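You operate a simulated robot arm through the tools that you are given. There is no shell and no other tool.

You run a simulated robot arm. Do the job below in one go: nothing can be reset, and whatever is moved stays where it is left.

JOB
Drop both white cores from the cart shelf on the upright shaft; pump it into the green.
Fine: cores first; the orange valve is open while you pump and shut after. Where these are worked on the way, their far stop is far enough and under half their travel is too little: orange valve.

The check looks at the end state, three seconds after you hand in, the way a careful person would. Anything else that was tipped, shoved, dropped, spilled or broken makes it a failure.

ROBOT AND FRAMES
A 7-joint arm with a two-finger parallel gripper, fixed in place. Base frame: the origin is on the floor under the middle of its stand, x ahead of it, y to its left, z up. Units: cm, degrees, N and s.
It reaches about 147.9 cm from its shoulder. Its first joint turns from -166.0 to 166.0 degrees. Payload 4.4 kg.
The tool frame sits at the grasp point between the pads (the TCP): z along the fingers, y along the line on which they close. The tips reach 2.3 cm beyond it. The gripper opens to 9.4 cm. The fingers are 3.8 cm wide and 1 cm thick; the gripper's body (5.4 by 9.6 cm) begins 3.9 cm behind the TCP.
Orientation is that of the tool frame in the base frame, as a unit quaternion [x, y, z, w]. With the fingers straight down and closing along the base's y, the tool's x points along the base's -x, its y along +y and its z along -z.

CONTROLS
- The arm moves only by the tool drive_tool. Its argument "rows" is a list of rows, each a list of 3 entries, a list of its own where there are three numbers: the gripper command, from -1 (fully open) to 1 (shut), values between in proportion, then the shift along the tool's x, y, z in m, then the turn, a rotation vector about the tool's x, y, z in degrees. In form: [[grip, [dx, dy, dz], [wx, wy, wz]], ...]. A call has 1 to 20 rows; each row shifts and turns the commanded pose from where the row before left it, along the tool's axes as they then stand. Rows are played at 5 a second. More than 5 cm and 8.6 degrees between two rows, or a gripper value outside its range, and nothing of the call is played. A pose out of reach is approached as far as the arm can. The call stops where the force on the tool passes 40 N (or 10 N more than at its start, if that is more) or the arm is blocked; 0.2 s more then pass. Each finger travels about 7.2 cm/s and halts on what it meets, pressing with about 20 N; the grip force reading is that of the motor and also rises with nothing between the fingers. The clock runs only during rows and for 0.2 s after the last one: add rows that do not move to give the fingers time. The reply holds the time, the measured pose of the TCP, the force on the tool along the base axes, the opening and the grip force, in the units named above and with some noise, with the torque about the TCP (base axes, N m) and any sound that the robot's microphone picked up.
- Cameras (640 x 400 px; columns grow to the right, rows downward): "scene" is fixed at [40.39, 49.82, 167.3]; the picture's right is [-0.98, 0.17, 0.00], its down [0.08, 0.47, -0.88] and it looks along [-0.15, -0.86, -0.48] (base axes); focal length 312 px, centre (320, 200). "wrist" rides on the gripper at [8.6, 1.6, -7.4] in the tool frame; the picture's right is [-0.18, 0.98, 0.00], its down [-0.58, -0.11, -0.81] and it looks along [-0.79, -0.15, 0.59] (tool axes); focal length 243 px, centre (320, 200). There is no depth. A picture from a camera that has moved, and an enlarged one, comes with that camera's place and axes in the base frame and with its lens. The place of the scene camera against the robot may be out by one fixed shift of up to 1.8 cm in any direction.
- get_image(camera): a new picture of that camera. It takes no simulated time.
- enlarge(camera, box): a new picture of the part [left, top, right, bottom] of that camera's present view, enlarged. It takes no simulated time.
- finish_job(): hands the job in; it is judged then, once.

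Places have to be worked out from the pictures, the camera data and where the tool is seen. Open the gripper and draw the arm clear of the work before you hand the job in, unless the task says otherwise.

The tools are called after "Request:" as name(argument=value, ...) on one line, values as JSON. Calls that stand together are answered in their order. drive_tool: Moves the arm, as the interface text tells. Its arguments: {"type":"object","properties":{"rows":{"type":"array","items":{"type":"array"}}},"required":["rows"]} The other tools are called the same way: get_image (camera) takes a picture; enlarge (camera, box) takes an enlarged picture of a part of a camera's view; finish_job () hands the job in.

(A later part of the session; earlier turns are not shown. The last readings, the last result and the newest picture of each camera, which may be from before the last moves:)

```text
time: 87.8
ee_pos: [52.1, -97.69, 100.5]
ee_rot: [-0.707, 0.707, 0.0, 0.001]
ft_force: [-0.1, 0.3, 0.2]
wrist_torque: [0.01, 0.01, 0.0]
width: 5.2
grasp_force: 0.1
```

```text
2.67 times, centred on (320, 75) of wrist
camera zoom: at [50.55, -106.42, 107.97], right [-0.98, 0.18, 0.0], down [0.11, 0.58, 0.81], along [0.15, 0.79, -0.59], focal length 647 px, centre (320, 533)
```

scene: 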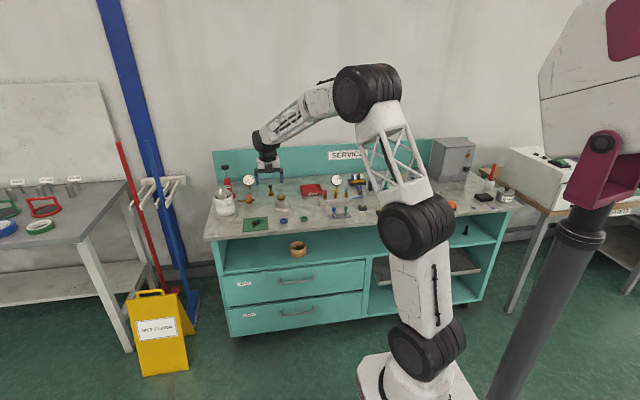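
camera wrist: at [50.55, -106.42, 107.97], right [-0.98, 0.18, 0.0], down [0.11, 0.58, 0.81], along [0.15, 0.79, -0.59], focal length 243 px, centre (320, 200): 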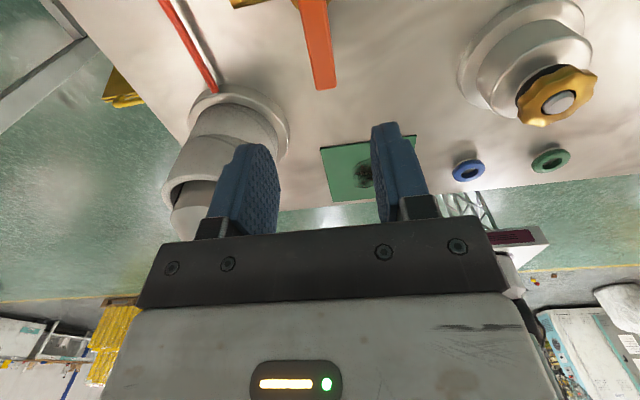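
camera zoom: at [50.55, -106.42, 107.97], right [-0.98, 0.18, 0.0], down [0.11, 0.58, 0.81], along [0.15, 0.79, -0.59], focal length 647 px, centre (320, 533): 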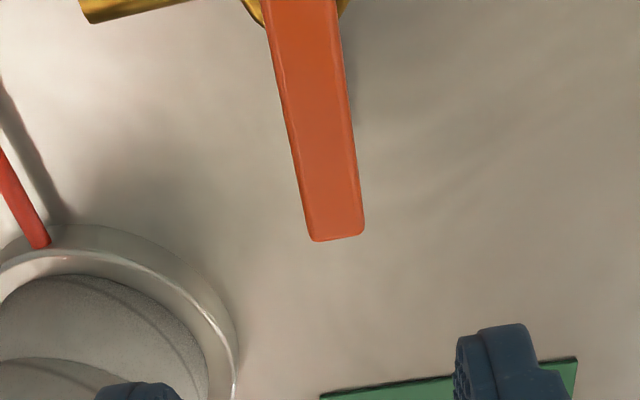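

Lever centre x = 52.0, so I shift 0.1 cm and descend to straddle the lever (TCP z≈88.8).

Request:
drive_tool(rows=[[-0.1, [0, 0.001, 0.019], [0, 0, 0]], [-0.1, [0, 0, 0.019], [0, 0, 0]], [-0.1, [0, 0, 0.019], [0, 0, 0]], [-0.1, [0, 0, 0.019], [0, 0, 0]], [-0.1, [0, 0, 0.015], [0, 0, 0]], [-0.1, [0, 0, 0.013], [0, 0, 0]], [-0.1, [0, 0, 0.012], [0, 0, 0]], [-0.1, [0, 0, 0], [0, 0, 0]]])

Request:
get_image(camera="wrist")

Request:
enlarge(camera="scene", box=[205, 140, 301, 220])

```text
time: 89.6
ee_pos: [52.03, -97.77, 88.82]
ee_rot: [0.707, -0.707, 0.0, 0.0]
ft_force: [1.2, -0.1, -0.9]
wrist_torque: [0.01, 0.01, -0.01]
width: 5.18
grasp_force: 0.1
```

```text
taken
camera wrist: at [50.46, -106.42, 96.32], right [-0.98, 0.18, 0.0], down [0.11, 0.58, 0.81], along [0.15, 0.79, -0.59], focal length 243 px, centre (320, 200)
```

wrist: 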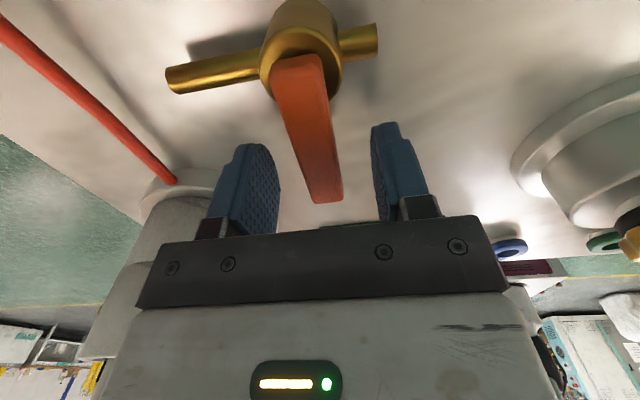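

```text
5.00 times, centred on (253, 180) of scene
camera zoom: at [40.39, 49.82, 167.3], right [-0.98, 0.17, 0.0], down [0.08, 0.47, -0.88], along [-0.15, -0.86, -0.48], focal length 1558 px, centre (655, 300)
```

zoom: 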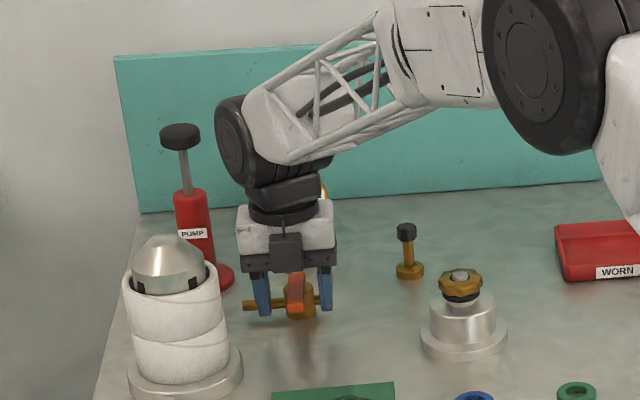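

The lever is between the fingers, pivot on the far side. I close on it.

Request:
drive_tool(rows=[[1, [0, 0, 0], [0, 0, 0]], [1, [0, 0, 0], [0, 0, 0]], [1, [0, 0, 0], [0, 0, 0]], [1, [0, 0, 0], [0, 0, 0]]])

Request:
get_image(camera="wrist")

```text
time: 90.6
ee_pos: [52.08, -97.64, 88.81]
ee_rot: [-0.707, 0.707, 0.0, -0.001]
ft_force: [-16.6, 7.6, 3.2]
wrist_torque: [0.48, 0.13, -0.5]
width: 1.79
grasp_force: 44.9
```

```text
taken
camera wrist: at [50.4, -106.42, 96.33], right [-0.98, 0.18, 0.0], down [0.11, 0.58, 0.81], along [0.15, 0.79, -0.59], focal length 243 px, centre (320, 200)
```

wrist: 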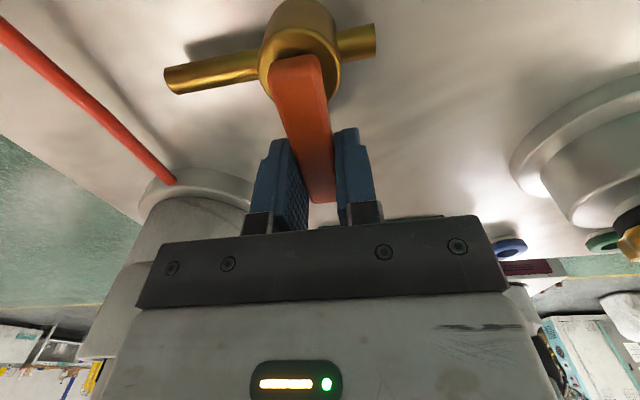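

Gripped (width 1.79); the side force suggests it resists toward +x. I test a small 4° turn toward -x about the pivot and read the forces.

Request:
drive_tool(rows=[[1, [0.0001, 0.003, 0], [0, 0, -4]], [1, [0, 0, 0], [0, 0, 0]]])

```text
time: 91.2
ee_pos: [51.68, -97.67, 88.78]
ee_rot: [0.732, -0.682, 0.0, -0.001]
ft_force: [-17.7, -1.6, -2.0]
wrist_torque: [0.42, 0.11, -0.76]
width: 1.77
grasp_force: 45.2
```

The force hardly changed while the tool moved 0.35 cm; I check in the picture whether the lever has turned with it.

Request:
get_image(camera="wrist")

Request:
enlarge(camera="wrist", box=[200, 0, 440, 230])

```text
taken
camera wrist: at [50.71, -106.52, 96.33], right [-0.99, 0.11, 0.0], down [0.07, 0.59, 0.81], along [0.09, 0.8, -0.59], focal length 243 px, centre (320, 200)
```

wrist: 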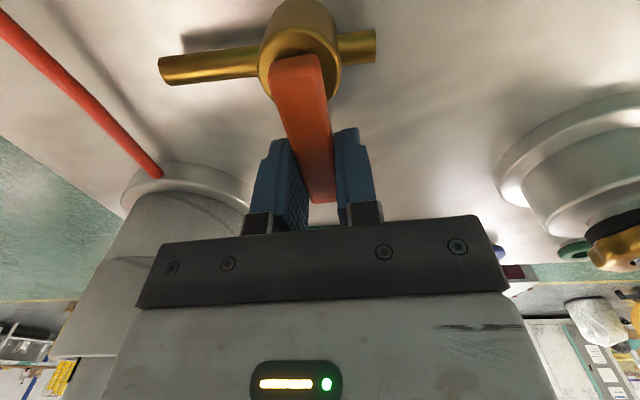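

```text
1.74 times, centred on (320, 115) of wrist
camera zoom: at [50.71, -106.52, 96.33], right [-0.99, 0.11, 0.0], down [0.07, 0.59, 0.81], along [0.09, 0.8, -0.59], focal length 422 px, centre (320, 348)
```

zoom: 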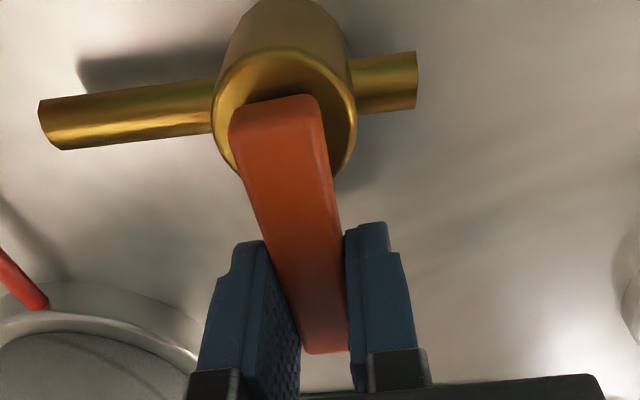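

The lever turned with the hand (pipe/lever angle changed by 4°) and the net torque about the pivot is ~0, so it moves freely toward -x; the side load is just a slight centring error. I continue in two 7° steps, easing the offset.

Request:
drive_tool(rows=[[1, [0.0003, 0.0058, 0], [0, 0, -7]], [1, [0, 0, 0], [0, 0, 0]]])

Request:
drive_tool(rows=[[1, [0.0003, 0.0056, 0], [0, 0, -7]], [1, [0, 0, 0], [0, 0, 0]]])

```text
time: 91.8
ee_pos: [51.21, -97.74, 88.87]
ee_rot: [0.772, -0.636, -0.001, 0.0]
ft_force: [-5.8, -10.3, -3.3]
wrist_torque: [-0.02, 0.02, -0.33]
width: 1.78
grasp_force: 44.8
```

```text
time: 92.4
ee_pos: [50.52, -97.93, 88.74]
ee_rot: [0.809, -0.587, -0.001, -0.001]
ft_force: [6.1, -21.1, -6.9]
wrist_torque: [-0.13, -0.03, -0.03]
width: 1.76
grasp_force: 44.8
```

Forces fit a stiff pivot about 0.36 cm to the side of my assumption (no blocking torque). I correct the arc accordingly and continue.

Request:
drive_tool(rows=[[1, [0.0017, 0.0052, 0], [0, 0, -7]], [1, [0.0008, 0.0052, 0], [0, 0, -7]], [1, [0, 0, 0], [0, 0, 0]]])

Request:
get_image(camera="wrist")

```text
time: 92.7
ee_pos: [50.62, -97.84, 88.94]
ee_rot: [0.812, -0.583, -0.003, 0.002]
ft_force: [4.0, -12.4, -8.4]
wrist_torque: [-0.49, -0.29, 0.04]
width: 1.76
grasp_force: 45.1
out of reach, approached as far as the arm can: row 1
stopped in row 1: the force on the tool passed its limit at 54 N (the readings are from after the stop); the commanded pose is now the measured one
```

```text
taken
camera wrist: at [51.89, -106.55, 96.39], right [-0.99, -0.14, 0.01], down [-0.08, 0.59, 0.81], along [-0.12, 0.8, -0.59], focal length 243 px, centre (320, 200)
```

wrist: 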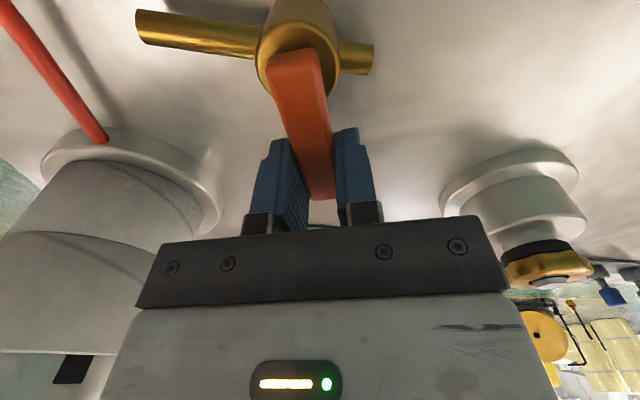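

Joint 7 ran into its limit here (the lever itself is free, now turned ~18.7°). I release, lift clear, and will re-grip with the hand turned 180° so the rest of the turn is within range.

Request:
drive_tool(rows=[[-0.1, [0, 0, 0], [0, 0, 0]], [-0.1, [0, 0, 0], [0, 0, 0]], [-0.1, [0, 0, 0], [0, 0, 0]], [-0.1, [0, 0, -0.02], [0, 0, 0]], [-0.1, [0, 0, -0.02], [0, 0, 0]], [-0.1, [0, 0, -0.02], [0, 0, 0]], [-0.1, [0, 0, -0.02], [0, 0, 0]], [-0.1, [0, 0, -0.02], [0, 0, 0]], [-0.1, [0, 0, -0.02], [0, 0, 0]], [-0.1, [0, 0, -0.02], [0, 0, 0]], [-0.1, [0, 0, 0], [0, 0, 0]]])

Request:
enlarge(camera="scene", box=[205, 140, 301, 220])

Request:
enlarge(camera="wrist", box=[200, 0, 440, 150])

```text
time: 95.1
ee_pos: [50.66, -97.78, 102.93]
ee_rot: [0.812, -0.584, -0.003, 0.002]
ft_force: [0.2, -0.2, -0.2]
wrist_torque: [-0.01, -0.01, 0.03]
width: 5.17
grasp_force: 0.0
```

```text
5.00 times, centred on (253, 180) of scene
camera zoom: at [40.39, 49.82, 167.3], right [-0.98, 0.17, 0.0], down [0.08, 0.47, -0.88], along [-0.15, -0.86, -0.48], focal length 1558 px, centre (655, 300)
```

zoom: 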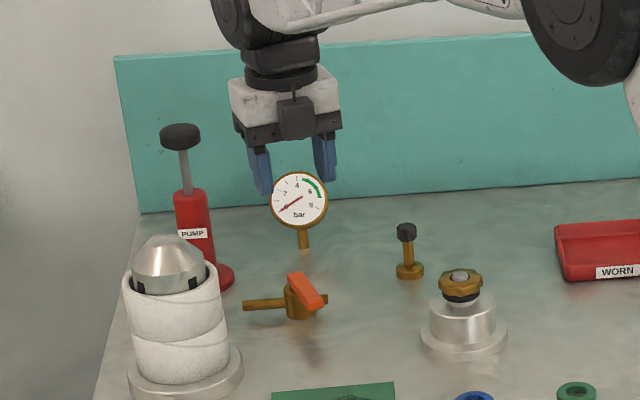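

```text
2.67 times, centred on (320, 75) of wrist
camera zoom: at [51.95, -106.51, 110.49], right [-0.99, -0.14, 0.01], down [-0.08, 0.59, 0.81], along [-0.12, 0.8, -0.59], focal length 647 px, centre (320, 533)
```

zoom: 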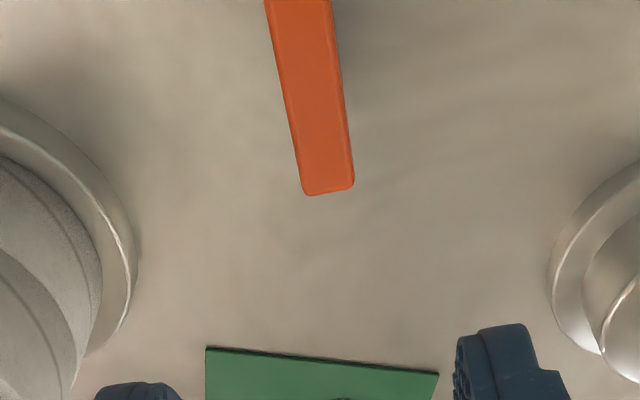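

The lever stays where I left it (~19° open). I rotate the hand by +180° at this height.

Request:
drive_tool(rows=[[-0.1, [0, 0, 0], [0, 0, 8.2]], [-0.1, [0, 0, 0], [0, 0, 8.2]], [-0.1, [0, 0, 0], [0, 0, 8.2]], [-0.1, [0, 0, 0], [0, 0, 8.2]], [-0.1, [0, 0, 0], [0, 0, 8.2]], [-0.1, [0, 0, 0], [0, 0, 8.2]], [-0.1, [0, 0, 0], [0, 0, 8.2]], [-0.1, [0, 0, 0], [0, 0, 8.2]], [-0.1, [0, 0, 0], [0, 0, 8.2]], [-0.1, [0, 0, 0], [0, 0, 8.2]], [-0.1, [0, 0, 0], [0, 0, 8.2]], [-0.1, [0, 0, 0], [0, 0, 8.2]], [-0.1, [0, 0, 0], [0, 0, 8.2]], [-0.1, [0, 0, 0], [0, 0, 8.2]], [-0.1, [0, 0, 0], [0, 0, 8.2]], [-0.1, [0, 0, 0], [0, 0, 8.2]], [-0.1, [0, 0, 0], [0, 0, 8.2]], [-0.1, [0, 0, 0], [0, 0, 8.2]], [-0.1, [0, 0, 0], [0, 0, 8.2]], [-0.1, [0, 0, 0], [0, 0, 8.2]]])

Request:
drive_tool(rows=[[-0.1, [0, 0, 0], [0, 0, 8.0]], [-0.1, [0, 0, 0], [0, 0, 8.0]], [-0.1, [0, 0, 0], [0, 0, 0]], [-0.1, [0, 0, 0], [0, 0, 0]]])

Request:
get_image(camera="wrist")

Request:
enlarge(camera="wrist", box=[200, 0, 440, 150])

```text
time: 99.3
ee_pos: [50.71, -97.79, 102.91]
ee_rot: [0.465, 0.885, -0.002, -0.004]
ft_force: [0.4, -0.6, 0.0]
wrist_torque: [0.03, 0.01, -0.01]
width: 5.18
grasp_force: 0.1
```

```text
time: 100.3
ee_pos: [50.71, -97.77, 102.85]
ee_rot: [0.583, 0.812, -0.002, -0.003]
ft_force: [-0.4, -1.0, 0.6]
wrist_torque: [0.01, 0.01, 0.01]
width: 5.18
grasp_force: 0.0
```

```text
taken
camera wrist: at [49.57, -89.11, 110.46], right [0.99, 0.14, -0.01], down [0.09, -0.59, 0.81], along [0.11, -0.8, -0.59], focal length 243 px, centre (320, 200)
```

wrist: 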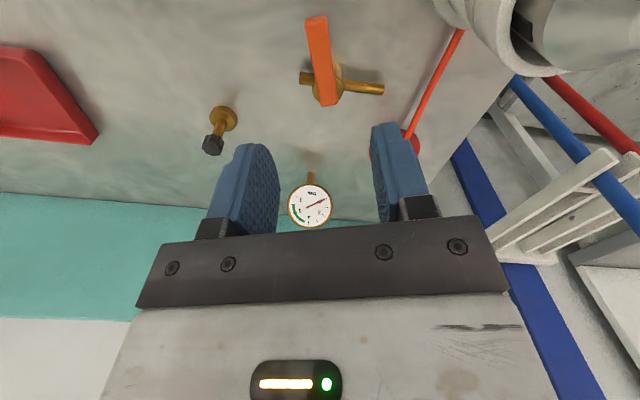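

```text
2.67 times, centred on (320, 75) of wrist
camera zoom: at [49.57, -89.11, 110.46], right [0.99, 0.14, -0.01], down [0.09, -0.59, 0.81], along [0.11, -0.8, -0.59], focal length 647 px, centre (320, 533)
```

zoom: 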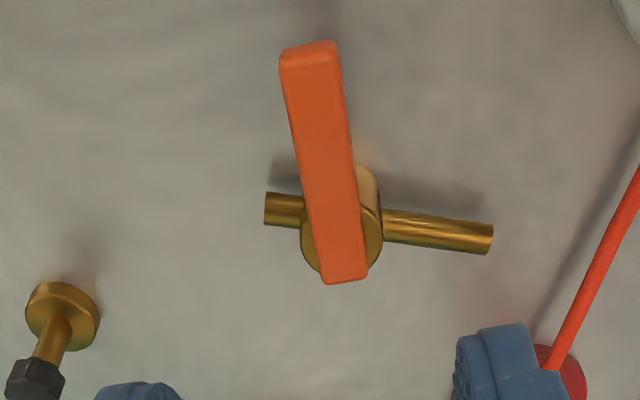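

This view shows the lever at ~18° and even the gauge (still 0). TCP is on the lever's centreline; I descend and close to a loose cage (2.4 cm) around it.

Request:
drive_tool(rows=[[-0.1, [0, 0, 0.02], [0, 0, 0]], [-0.1, [0, 0, 0.02], [0, 0, 0]], [-0.1, [0, 0, 0.02], [0, 0, 0]], [-0.1, [0, 0, 0.02], [0, 0, 0]], [-0.1, [0, 0, 0.02], [0, 0, 0]], [-0.1, [0, 0, 0.02], [0, 0, 0]], [-0.1, [0, 0, 0.011], [0, 0, 0]], [-0.1, [0, 0, 0.01], [0, 0, 0]], [0.49, [0, 0, 0], [0, 0, 0]], [0.49, [0, 0, 0], [0, 0, 0]], [0.49, [0, 0, 0], [0, 0, 0]]])

Request:
get_image(camera="wrist")

```text
time: 102.7
ee_pos: [50.62, -97.76, 88.79]
ee_rot: [0.583, 0.813, -0.002, -0.003]
ft_force: [-0.5, -0.2, -0.4]
wrist_torque: [0.0, 0.02, 0.0]
width: 2.42
grasp_force: 0.0
```

```text
taken
camera wrist: at [49.44, -89.14, 96.34], right [0.99, 0.14, -0.01], down [0.09, -0.59, 0.81], along [0.11, -0.8, -0.59], focal length 243 px, centre (320, 200)
```

wrist: 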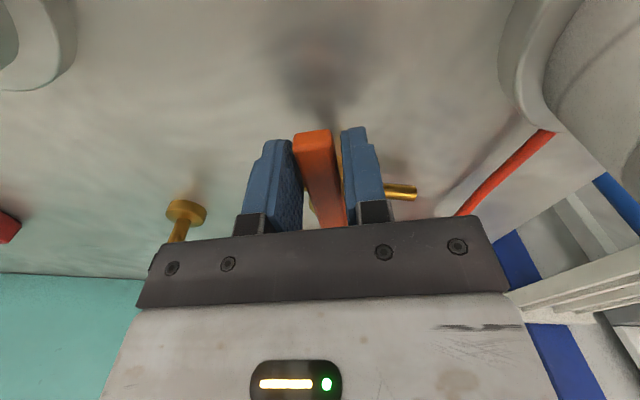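

Caged without load. I swing the lever toward -x along the arc, 4 steps of 7.5°, then check.

Request:
drive_tool(rows=[[0.49, [-0.0004, -0.0055, 0], [0, 0, -7.5]], [0.49, [-0.0004, -0.0055, 0], [0, 0, -7.5]], [0.49, [-0.0004, -0.0055, 0], [0, 0, -7.5]], [0.49, [-0.0004, -0.0055, 0], [0, 0, -7.5]], [0.49, [0, 0, 0], [0, 0, 0]]])

Request:
get_image(camera="wrist")

```text
time: 103.9
ee_pos: [48.77, -99.05, 88.98]
ee_rot: [0.352, 0.936, -0.002, -0.004]
ft_force: [-0.8, 0.0, 0.3]
wrist_torque: [0.03, 0.03, -0.04]
width: 2.38
grasp_force: 0.0
```

```text
taken
camera wrist: at [43.41, -92.13, 96.43], right [0.79, 0.62, -0.01], down [0.37, -0.47, 0.8], along [0.49, -0.63, -0.6], focal length 243 px, centre (320, 200)
```

wrist: 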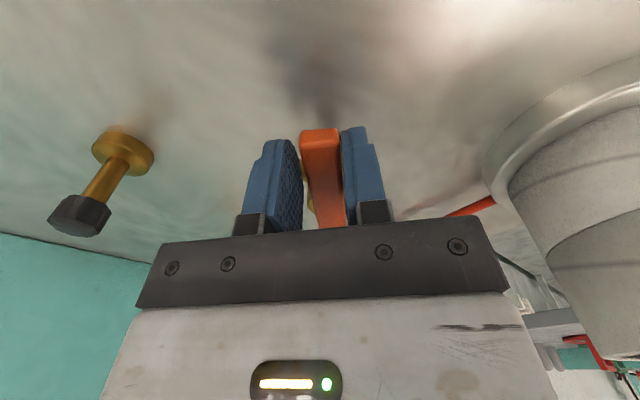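

The lever follows freely; hand is at ~49°. I continue to ~79°.

Request:
drive_tool(rows=[[0.49, [-0.0004, -0.0055, 0], [0, 0, -7.5]], [0.49, [-0.0004, -0.0055, 0], [0, 0, -7.5]], [0.49, [-0.0004, -0.0055, 0], [0, 0, -7.5]], [0.49, [-0.0004, -0.0055, 0], [0, 0, -7.5]], [0.49, [0, 0, 0], [0, 0, 0]]])

Request:
get_image(camera="wrist")

Request:
enlarge(camera="scene", box=[205, 140, 301, 220])

```text
time: 105.1
ee_pos: [47.82, -100.96, 88.86]
ee_rot: [0.098, 0.995, -0.001, -0.005]
ft_force: [1.0, -0.4, 0.0]
wrist_torque: [0.03, 0.0, -0.01]
width: 2.41
grasp_force: 0.1
```

```text
taken
camera wrist: at [39.75, -97.71, 96.48], right [0.37, 0.93, 0.0], down [0.56, -0.22, 0.8], along [0.74, -0.3, -0.6], focal length 243 px, centre (320, 200)
```

wrist: 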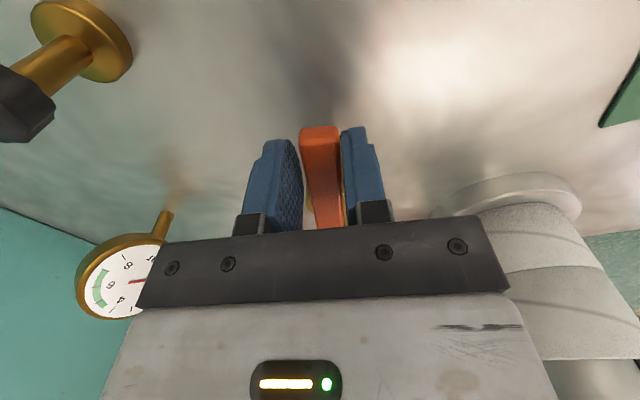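

```text
5.00 times, centred on (253, 180) of scene
camera zoom: at [40.39, 49.82, 167.3], right [-0.98, 0.17, 0.0], down [0.08, 0.47, -0.88], along [-0.15, -0.86, -0.48], focal length 1558 px, centre (655, 300)
```

zoom: 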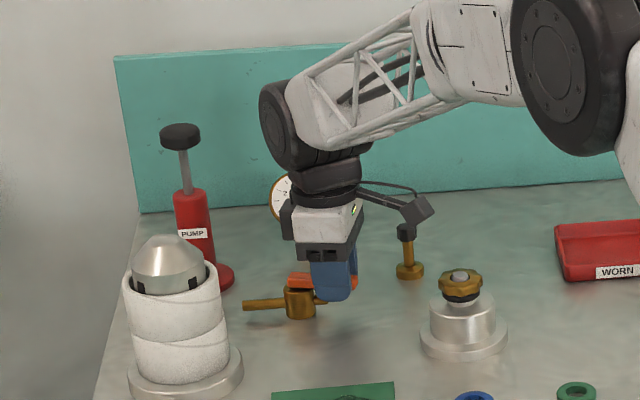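

Lever nearly in line with the pipe. I go on in smaller steps toward the far stop, watching for resistance.

Request:
drive_tool(rows=[[0.49, [-0.0002, -0.0041, 0], [0, 0, -5.6]], [0.49, [-0.0002, -0.0041, 0], [0, 0, -5.6]], [0.49, [0, 0, 0], [0, 0, 0]]])

Request:
drive_tool(rows=[[0.49, [-0.0001, -0.0022, 0], [0, 0, -3]], [0.49, [0, 0, 0], [0, 0, 0]]])

Request:
get_image(camera="wrist")

```text
time: 105.9
ee_pos: [47.73, -101.79, 88.93]
ee_rot: [0.001, 1.0, 0.001, -0.005]
ft_force: [-0.5, 0.0, -0.1]
wrist_torque: [0.01, 0.02, -0.02]
width: 2.46
grasp_force: 0.2
```

```text
time: 106.5
ee_pos: [47.75, -101.96, 88.88]
ee_rot: [-0.026, 1.0, 0.001, -0.006]
ft_force: [0.0, 0.4, 0.1]
wrist_torque: [0.02, 0.01, 0.01]
width: 2.41
grasp_force: 0.4
```

```text
taken
camera wrist: at [39.14, -100.84, 96.48], right [0.13, 0.99, 0.0], down [0.59, -0.08, 0.8], along [0.79, -0.11, -0.6], focal length 243 px, centre (320, 200)
```

wrist: 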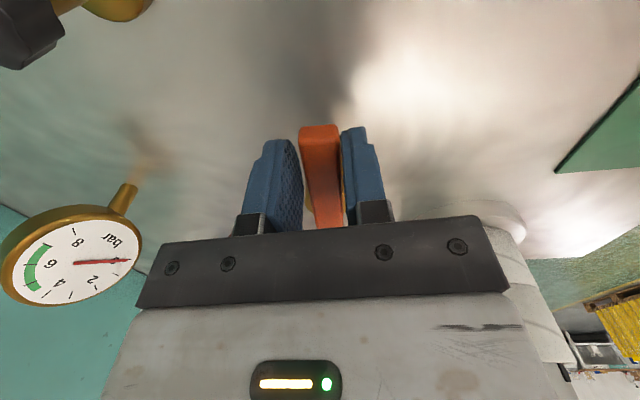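

No resistance at 93° hand angle; I continue in 3° steps until the stop is felt.

Request:
drive_tool(rows=[[0.49, [-0.0001, -0.0022, 0], [0, 0, -3]], [0.49, [0, 0, 0], [0, 0, 0]]])

Request:
drive_tool(rows=[[0.49, [-0.0001, -0.0022, 0], [0, 0, -3]], [0.49, [0, 0, 0], [0, 0, 0]]])

Request:
get_image(camera="wrist")

```text
time: 107.1
ee_pos: [47.92, -102.21, 88.97]
ee_rot: [-0.052, 0.999, 0.001, -0.005]
ft_force: [0.3, 4.7, 1.2]
wrist_torque: [0.05, 0.02, -0.12]
width: 2.59
grasp_force: 2.0
```

```text
time: 107.7
ee_pos: [47.97, -102.4, 88.88]
ee_rot: [-0.078, 0.997, 0.0, -0.004]
ft_force: [6.8, 14.8, 1.7]
wrist_torque: [0.14, 0.04, -0.43]
width: 3.05
grasp_force: 7.3
```

```text
taken
camera wrist: at [39.16, -102.17, 96.46], right [0.03, 1.0, 0.0], down [0.6, -0.02, 0.8], along [0.8, -0.02, -0.6], focal length 243 px, centre (320, 200)
```

wrist: 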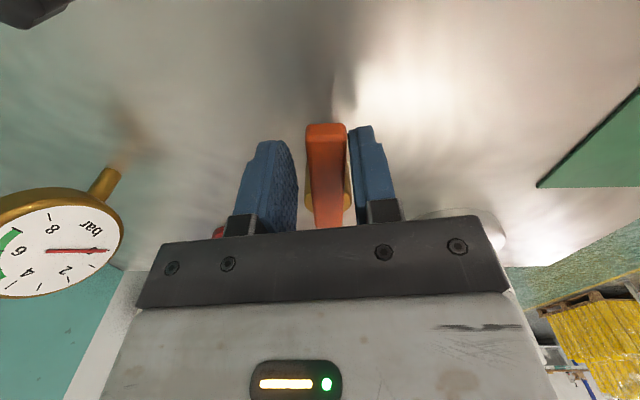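

Resistance of ~15 N with the fingers giving: the lever is at its far (open) stop, in line with the pipe. I back off a little, open, and lift.

Request:
drive_tool(rows=[[0.49, [0.0001, 0.0022, 0], [0, 0, 3]], [0.49, [0.0001, 0.0014, 0], [0, 0, 2]], [-0.1, [0, 0, 0], [0, 0, 0]], [-0.1, [0, 0, 0], [0, 0, 0]], [-0.1, [0, 0, -0.02], [0, 0, 0]], [-0.1, [0, 0, -0.02], [0, 0, 0]], [-0.1, [0, 0, -0.02], [0, 0, 0]], [-0.1, [0, 0, -0.02], [0, 0, 0]], [-0.1, [0, 0, -0.02], [0, 0, 0]], [-0.1, [0, 0, -0.02], [0, 0, 0]], [-0.1, [0, 0, -0.02], [0, 0, 0]], [-0.1, [0, 0, -0.02], [0, 0, 0]], [-0.1, [0, 0, -0.02], [0, 0, 0]], [-0.1, [0, 0, -0.02], [0, 0, 0]], [-0.1, [0, 0, 0], [0, 0, 0]]])

Request:
get_image(camera="wrist")

Request:
enlarge(camera="scene", box=[205, 140, 301, 220])

```text
time: 110.9
ee_pos: [47.96, -102.09, 108.75]
ee_rot: [-0.033, 0.999, 0.0, -0.004]
ft_force: [-0.8, 0.1, 0.3]
wrist_torque: [-0.02, -0.02, 0.0]
width: 5.2
grasp_force: 0.1
```

```text
taken
camera wrist: at [39.19, -101.13, 116.39], right [0.12, 0.99, 0.0], down [0.59, -0.07, 0.8], along [0.8, -0.09, -0.6], focal length 243 px, centre (320, 200)
```

wrist: 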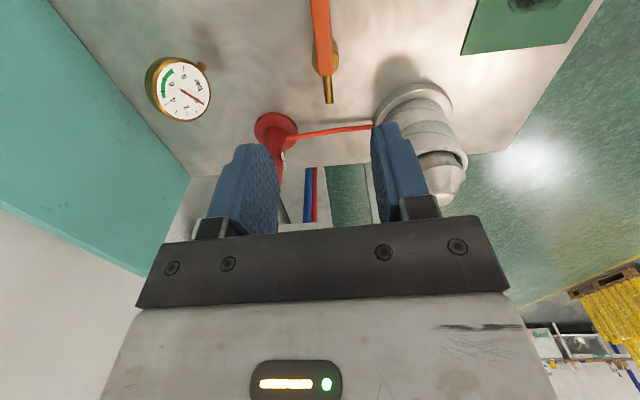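

```text
5.00 times, centred on (253, 180) of scene
camera zoom: at [40.39, 49.82, 167.3], right [-0.98, 0.17, 0.0], down [0.08, 0.47, -0.88], along [-0.15, -0.86, -0.48], focal length 1558 px, centre (655, 300)
```

zoom: 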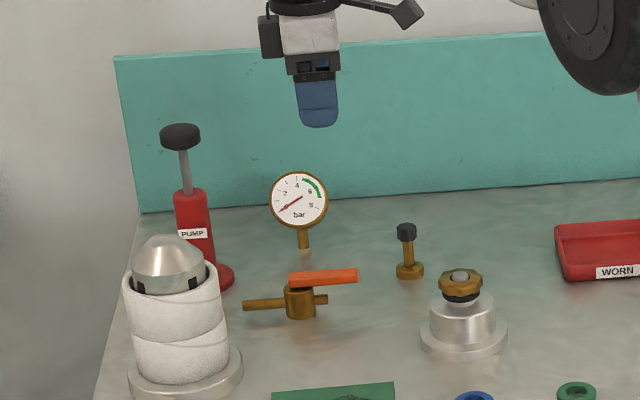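

The lever now lies along the pipe: valve open. Next I look at the pump knob: I square the hand up and move to view it between the fingers.

Request:
drive_tool(rows=[[-0.1, [0, 0, 0], [0, 0, 3.8]], [-0.1, [0.005, -0.0185, -0.018], [0, 0, 0]], [-0.1, [0.005, -0.0185, -0.018], [0, 0, 0]], [-0.1, [0.005, -0.0185, -0.018], [0, 0, 0]], [-0.1, [0.005, -0.0185, -0.018], [0, 0, 0]], [-0.1, [0, 0, 0], [0, 0, 0]], [-0.1, [0, 0, 0], [0, 0, 0]]])

Request:
get_image(camera="wrist")

Request:
enlarge(camera="wrist", box=[240, 60, 432, 240])

```text
time: 112.5
ee_pos: [45.95, -109.37, 116.06]
ee_rot: [-0.001, 1.0, 0.001, -0.004]
ft_force: [-0.7, -0.1, -0.2]
wrist_torque: [0.01, -0.01, -0.02]
width: 5.16
grasp_force: 0.0
```

```text
taken
camera wrist: at [37.33, -107.89, 123.65], right [0.18, 0.98, 0.0], down [0.59, -0.11, 0.8], along [0.79, -0.15, -0.6], focal length 243 px, centre (320, 200)
```

wrist: 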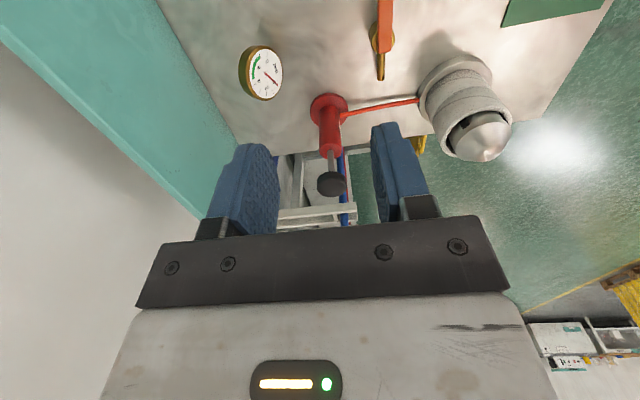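

```text
2.22 times, centred on (336, 150) of wrist
camera zoom: at [37.33, -107.89, 123.65], right [0.18, 0.98, 0.0], down [0.59, -0.11, 0.8], along [0.79, -0.15, -0.6], focal length 539 px, centre (284, 311)
```

zoom: 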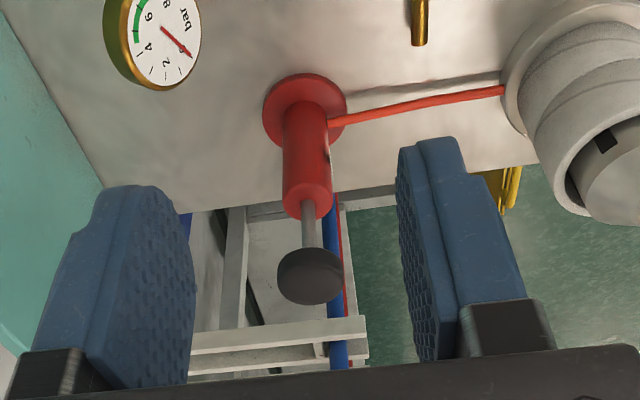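

The knob is ~4 cm wide at about (62.3,-110.8), top z ≈ 103. I move above it at a safe height for a close check.

Request:
drive_tool(rows=[[-0.1, [-0.0273, -0.0022, 0.0067], [0, 0, 0]], [-0.1, [-0.0273, -0.0022, 0.0067], [0, 0, 0]], [-0.1, [-0.0273, -0.0022, 0.0067], [0, 0, 0]], [-0.1, [-0.0273, -0.0022, 0.0067], [0, 0, 0]], [-0.1, [-0.0273, -0.0022, 0.0067], [0, 0, 0]], [-0.1, [-0.0273, -0.0022, 0.0067], [0, 0, 0]], [-0.1, [0, 0, 0], [0, 0, 0]], [-0.1, [0, 0, 0], [0, 0, 0]]])

Request:
get_image(camera="wrist")

Request:
enlarge(camera="scene", box=[205, 130, 301, 210])

```text
time: 114.3
ee_pos: [60.23, -110.07, 112.17]
ee_rot: [0.0, 1.0, 0.0, -0.004]
ft_force: [-0.2, -0.1, 0.9]
wrist_torque: [0.0, 0.0, 0.02]
width: 5.2
grasp_force: 0.1
out of reach, approached as far as the arm can: row 6
```

```text
taken
camera wrist: at [51.67, -108.57, 119.8], right [0.18, 0.98, 0.0], down [0.59, -0.11, 0.8], along [0.79, -0.15, -0.6], focal length 243 px, centre (320, 200)
```

wrist: 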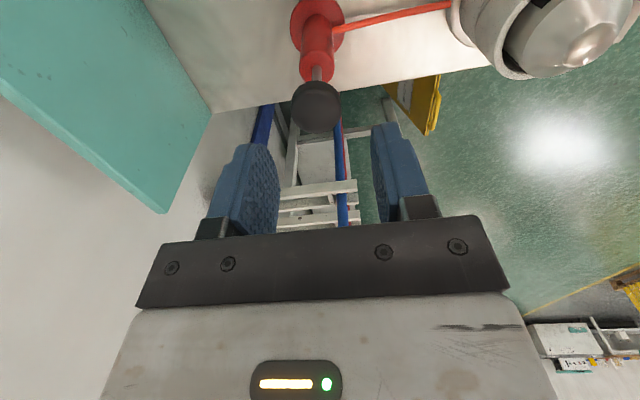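

```text
5.00 times, centred on (253, 170) of scene
camera zoom: at [40.39, 49.82, 167.3], right [-0.98, 0.17, 0.0], down [0.08, 0.47, -0.88], along [-0.15, -0.86, -0.48], focal length 1558 px, centre (655, 350)
```

zoom: 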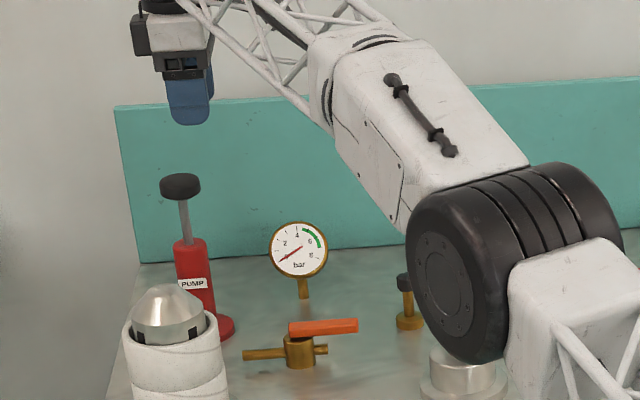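

The last step hit the reach limit and the elbow has moved; I check the whole arm in the scene view before going on.

Request:
get_image(camera="scene")

```text
taken
```

scene: 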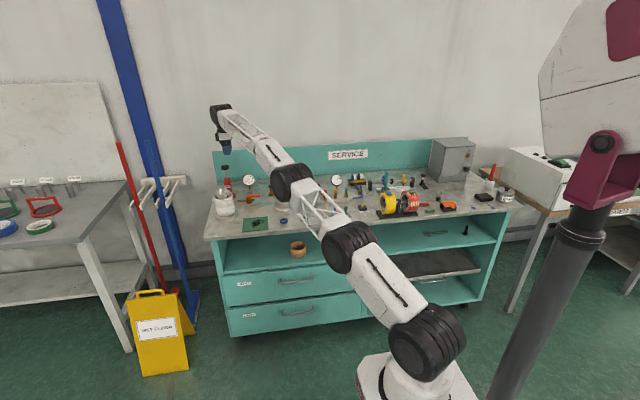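

The arm is almost straight here because the hand points vertically down at the far corner. I back off, yaw the hand so it faces outward from the robot, and tilt it ~20° outward to gain reach.

Request:
drive_tool(rows=[[-0.1, [0.0125, 0.02, 0], [0, 0, 0]], [-0.1, [0.0125, 0.02, 0], [0, 0, 0]], [-0.1, [0.0125, 0.02, 0], [0, 0, 0]], [-0.1, [0.0125, 0.02, 0], [0, 0, 0]], [-0.1, [0, 0, 0], [0, 0, 7.6]], [-0.1, [0, 0, 0], [0, 0, 7.6]], [-0.1, [0, 0, 0], [0, 0, 7.6]], [-0.1, [0, 0, 0], [0, 0, 7.6]], [-0.1, [0, 0, 0], [0, 0, 7.6]], [-0.1, [0, 0, 0], [0, 0, 7.6]], [-0.1, [0, 0, 0], [0, 0, 7.6]], [-0.1, [0, 0, 0], [0, 0, 7.6]], [-0.1, [0, 0, 0], [0, -6.7, 0]], [-0.1, [0, 0, 0], [0, -6.7, 0]], [-0.1, [0, 0, 0], [0, -6.6, 0]], [-0.1, [0, 0, 0], [0, 0, 0]], [-0.1, [0, 0, 0], [0, 0, 0]]])

Request:
get_image(camera="wrist")

Request:
get_image(camera="scene")

```text
time: 117.9
ee_pos: [55.17, -102.24, 112.1]
ee_rot: [0.498, 0.85, -0.089, 0.146]
ft_force: [-0.2, -0.2, 0.1]
wrist_torque: [0.0, 0.02, 0.0]
width: 5.19
grasp_force: 0.1
```

```text
taken
camera wrist: at [51.49, -92.05, 116.38], right [0.94, 0.33, 0.06], down [0.05, -0.29, 0.96], along [0.33, -0.9, -0.29], focal length 243 px, centre (320, 200)
```

wrist: 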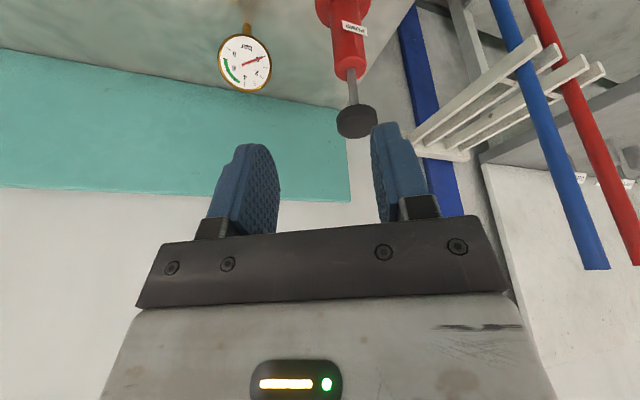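

```text
taken
```

scene: 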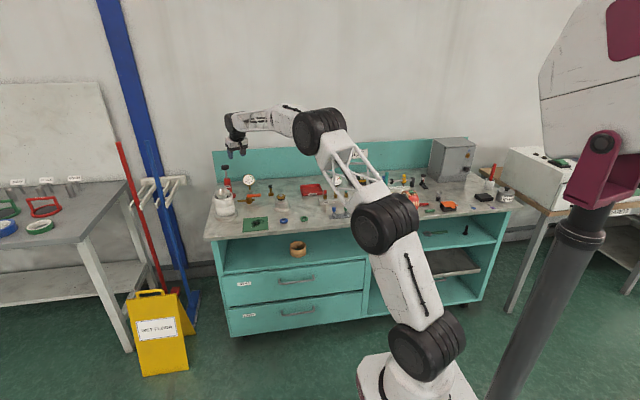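

Now the wrist camera sees the pump knob and the gauge together. I zoom on both.

Request:
enlarge(camera="wrist", box=[296, 0, 424, 150])

Request:
enlarge(camera="wrist", box=[204, 20, 284, 100])

```text
2.67 times, centred on (360, 75) of wrist
camera zoom: at [51.49, -92.05, 116.38], right [0.94, 0.33, 0.06], down [0.05, -0.29, 0.96], along [0.33, -0.9, -0.29], focal length 647 px, centre (213, 533)
```

zoom: 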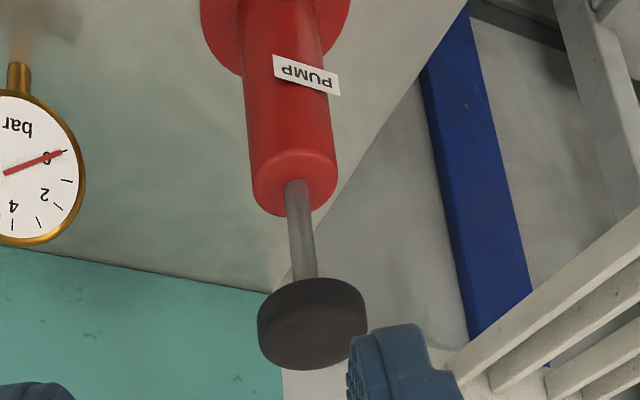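

```text
5.00 times, centred on (244, 60) of wrist
camera zoom: at [51.49, -92.05, 116.38], right [0.94, 0.33, 0.06], down [0.05, -0.29, 0.96], along [0.33, -0.9, -0.29], focal length 1213 px, centre (700, 900)
```

zoom: 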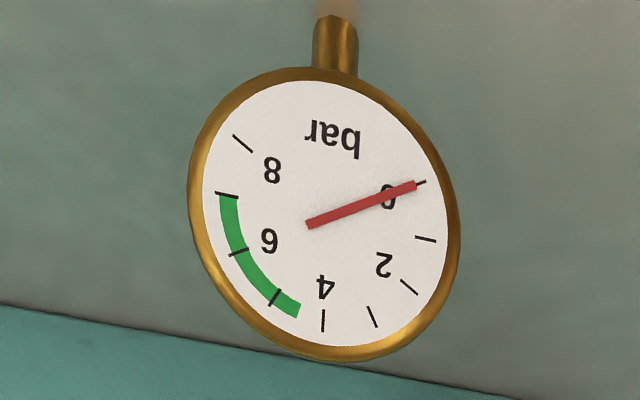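

Gauge reads 0; green runs from ~4.5 to 7. Knob axis ≈ (62.6,-110.75), top z≈102.6. I close the fingers and move to ~5 cm above the knob.

Request:
drive_tool(rows=[[1, [-0.023, 0.0059, 0.0122], [0, 0, 0]], [1, [-0.023, 0.0059, 0.0122], [0, 0, 0]], [1, [-0.023, 0.0059, 0.0122], [0, 0, 0]], [1, [-0.023, 0.0059, 0.0122], [0, 0, 0]], [1, [0, 0, 0], [0, 0, 0]], [1, [0, 0, 0], [0, 0, 0]]])

Request:
get_image(camera="wrist")

Request:
enlarge(camera="scene", box=[205, 130, 301, 210])

```text
time: 119.3
ee_pos: [62.35, -110.03, 110.7]
ee_rot: [0.497, 0.85, -0.089, 0.146]
ft_force: [0.3, -1.0, -0.2]
wrist_torque: [-0.01, 0.02, 0.05]
width: 0.0
grasp_force: 19.7
```

```text
taken
camera wrist: at [58.55, -99.98, 114.86], right [0.94, 0.33, 0.06], down [0.05, -0.29, 0.96], along [0.33, -0.9, -0.29], focal length 243 px, centre (320, 200)
```

wrist: 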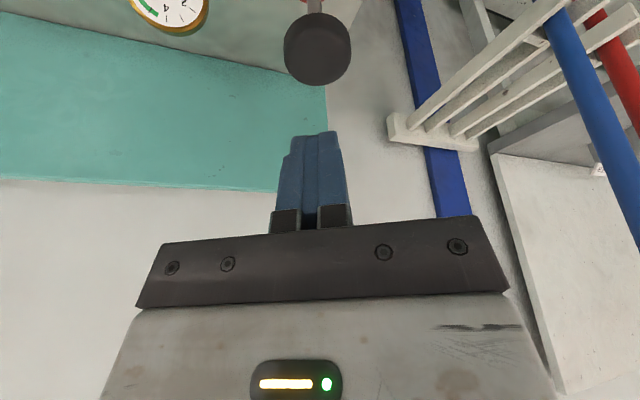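

```text
5.00 times, centred on (253, 170) of scene
camera zoom: at [40.39, 49.82, 167.3], right [-0.98, 0.17, 0.0], down [0.08, 0.47, -0.88], along [-0.15, -0.86, -0.48], focal length 1558 px, centre (655, 350)
```

zoom: 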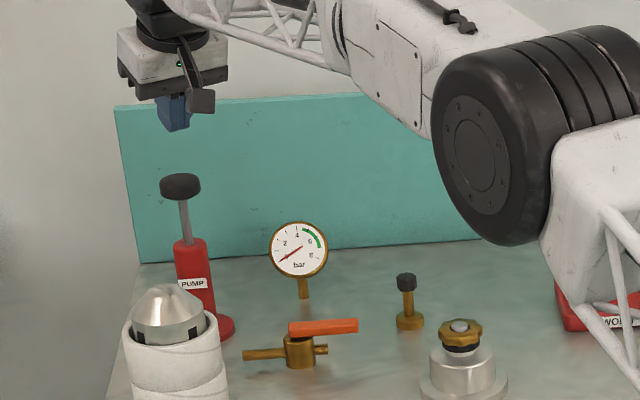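

Fingers are centred above the knob within ~0.3 cm. I descend 5 cm, then slowly to contact.

Request:
drive_tool(rows=[[1, [0.0034, 0, 0.0094], [0, 0, 0]], [1, [0.0034, 0, 0.0094], [0, 0, 0]], [1, [0.0034, 0, 0.0094], [0, 0, 0]], [1, [0.0034, 0, 0.0094], [0, 0, 0]], [1, [0.0034, 0, 0.0094], [0, 0, 0]], [1, [0, 0, 0], [0, 0, 0]]])

Request:
get_image(camera="wrist")

Request:
enlarge(camera="scene", box=[205, 130, 301, 210])

```text
time: 120.7
ee_pos: [62.35, -110.0, 105.92]
ee_rot: [0.497, 0.851, -0.089, 0.146]
ft_force: [-0.3, -0.3, 0.9]
wrist_torque: [0.0, -0.01, 0.0]
width: 0.0
grasp_force: 20.1
```

```text
taken
camera wrist: at [58.56, -99.95, 109.91], right [0.94, 0.33, 0.06], down [0.05, -0.29, 0.96], along [0.33, -0.9, -0.29], focal length 243 px, centre (320, 200)
```

wrist: 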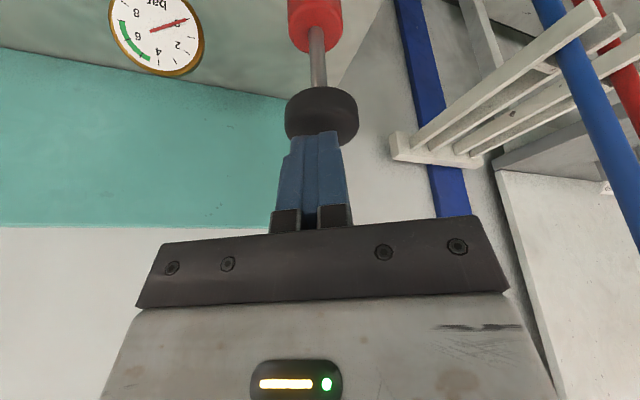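

```text
5.00 times, centred on (253, 170) of scene
camera zoom: at [40.39, 49.82, 167.3], right [-0.98, 0.17, 0.0], down [0.08, 0.47, -0.88], along [-0.15, -0.86, -0.48], focal length 1558 px, centre (655, 350)
```

zoom: 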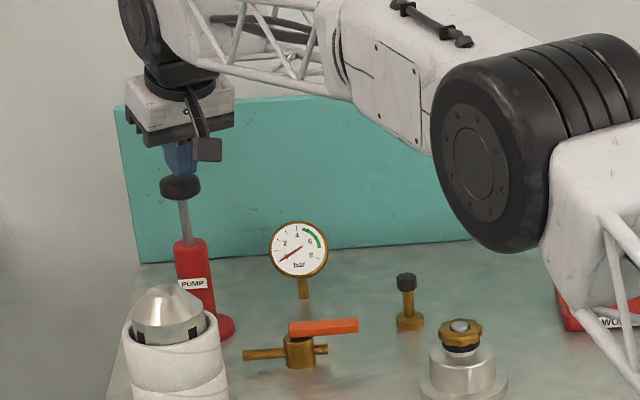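

Fingertips are just above the knob's centre. I press down in 0.5 cm steps, monitoring the force.

Request:
drive_tool(rows=[[1, [0.0017, 0, 0.0047], [0, 0, 0]], [1, [0.0017, 0, 0.0047], [0, 0, 0]], [1, [0.0017, 0, 0.0047], [0, 0, 0]], [1, [0.0017, 0, 0.0047], [0, 0, 0]]])

Request:
get_image(camera="wrist")

```text
time: 121.7
ee_pos: [62.29, -110.04, 103.86]
ee_rot: [0.497, 0.851, -0.089, 0.146]
ft_force: [-0.5, 3.6, 6.3]
wrist_torque: [0.15, 0.0, -0.05]
width: 0.0
grasp_force: 20.4
```

```text
taken
camera wrist: at [58.51, -99.92, 107.89], right [0.94, 0.33, 0.06], down [0.05, -0.29, 0.96], along [0.33, -0.9, -0.29], focal length 243 px, centre (320, 200)
```

wrist: 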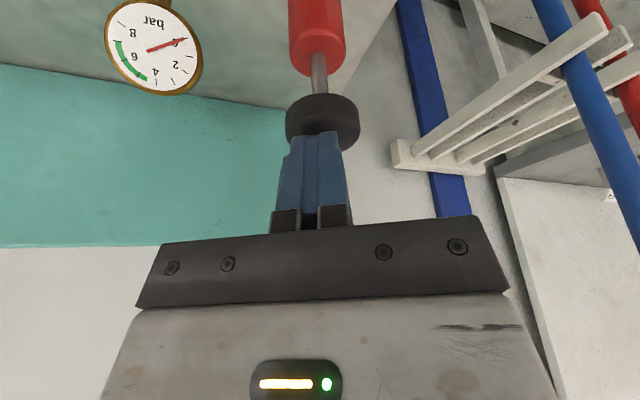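

Contact with ~7 N and the plunger is moving. I keep pressing down the stroke.

Request:
drive_tool(rows=[[1, [0.0017, 0, 0.0047], [0, 0, 0]], [1, [0.0017, 0, 0.0047], [0, 0, 0]], [1, [0.0017, 0, 0.0047], [0, 0, 0]], [1, [0.0017, 0, 0.0047], [0, 0, 0]], [1, [0.0017, 0, 0.0047], [0, 0, 0]], [1, [0.0017, 0, 0.0047], [0, 0, 0]]])

Request:
get_image(camera="wrist")

```text
time: 123.1
ee_pos: [62.31, -110.07, 101.3]
ee_rot: [0.498, 0.85, -0.091, 0.148]
ft_force: [-4.4, 9.8, 33.7]
wrist_torque: [0.57, 0.19, 0.02]
width: 0.02
grasp_force: 19.7
```

```text
taken
camera wrist: at [58.49, -99.91, 105.37], right [0.94, 0.33, 0.06], down [0.04, -0.29, 0.96], along [0.33, -0.9, -0.28], focal length 243 px, centre (320, 200)
```

wrist: 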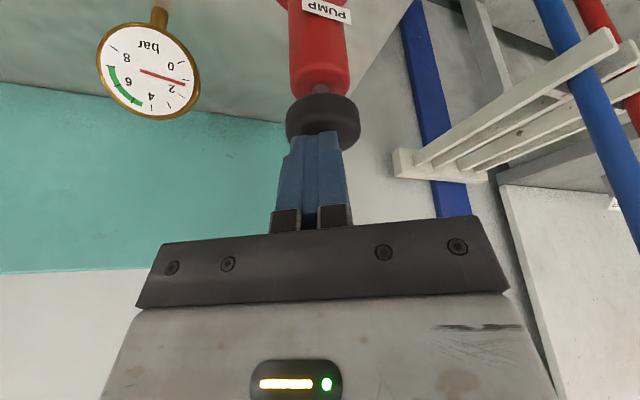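

The gauge moved. The push force is ~34 N, likely near the bottom. I zoom the gauge.

Request:
enlarge(camera="wrist", box=[84, 0, 212, 125])

Request:
enlarge(camera="scene", box=[205, 130, 301, 210])

```text
3.20 times, centred on (148, 62) of wrist
camera zoom: at [58.49, -99.91, 105.37], right [0.94, 0.33, 0.06], down [0.04, -0.29, 0.96], along [0.33, -0.9, -0.28], focal length 776 px, centre (870, 640)
```

zoom: 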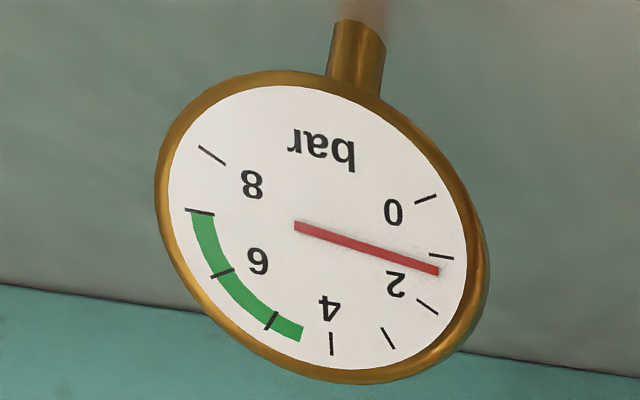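

```text
5.00 times, centred on (253, 170) of scene
camera zoom: at [40.39, 49.82, 167.3], right [-0.98, 0.17, 0.0], down [0.08, 0.47, -0.88], along [-0.15, -0.86, -0.48], focal length 1558 px, centre (655, 350)
```

zoom: 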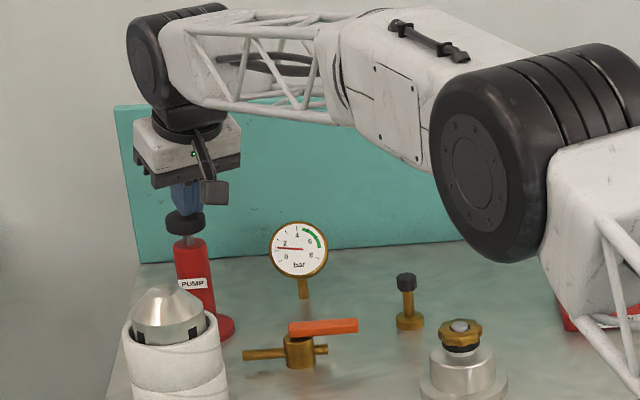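

One stroke gave about 1.2 bar. I raise the hand to see whether the knob springs back.

Request:
drive_tool(rows=[[1, [-0.0034, 0, -0.0094], [0, 0, 0]], [1, [-0.0034, 0, -0.0094], [0, 0, 0]], [1, [-0.0034, 0, -0.0094], [0, 0, 0]], [1, [-0.0034, 0, -0.0094], [0, 0, 0]], [1, [-0.0034, 0, -0.0094], [0, 0, 0]], [1, [0, 0, 0], [0, 0, 0]], [1, [0, 0, 0], [0, 0, 0]]])

Request:
get_image(camera="wrist")

Request:
enlarge(camera="scene", box=[205, 130, 301, 210])

```text
time: 124.7
ee_pos: [62.24, -110.13, 105.76]
ee_rot: [0.497, 0.85, -0.09, 0.146]
ft_force: [0.1, 0.5, 0.0]
wrist_torque: [0.01, 0.0, 0.0]
width: 0.0
grasp_force: 20.2
```

```text
taken
camera wrist: at [58.48, -99.95, 109.84], right [0.94, 0.33, 0.06], down [0.05, -0.29, 0.96], along [0.33, -0.9, -0.29], focal length 243 px, centre (320, 200)
```

wrist: 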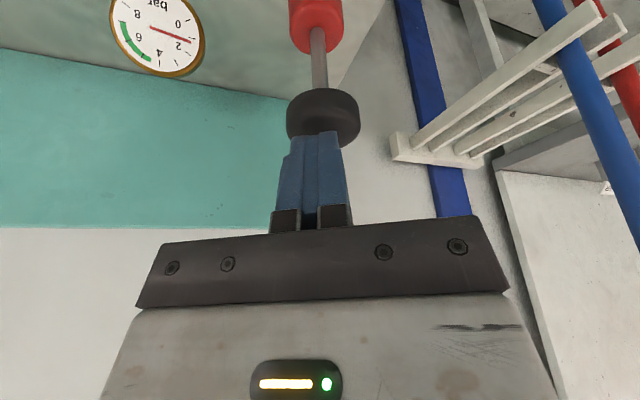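

```text
5.00 times, centred on (253, 170) of scene
camera zoom: at [40.39, 49.82, 167.3], right [-0.98, 0.17, 0.0], down [0.08, 0.47, -0.88], along [-0.15, -0.86, -0.48], focal length 1558 px, centre (655, 350)
```

zoom: 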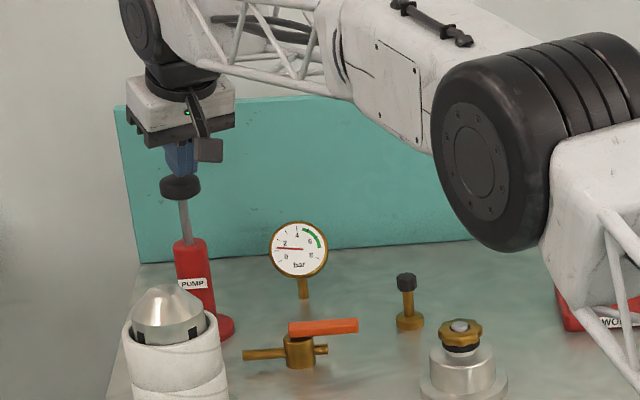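

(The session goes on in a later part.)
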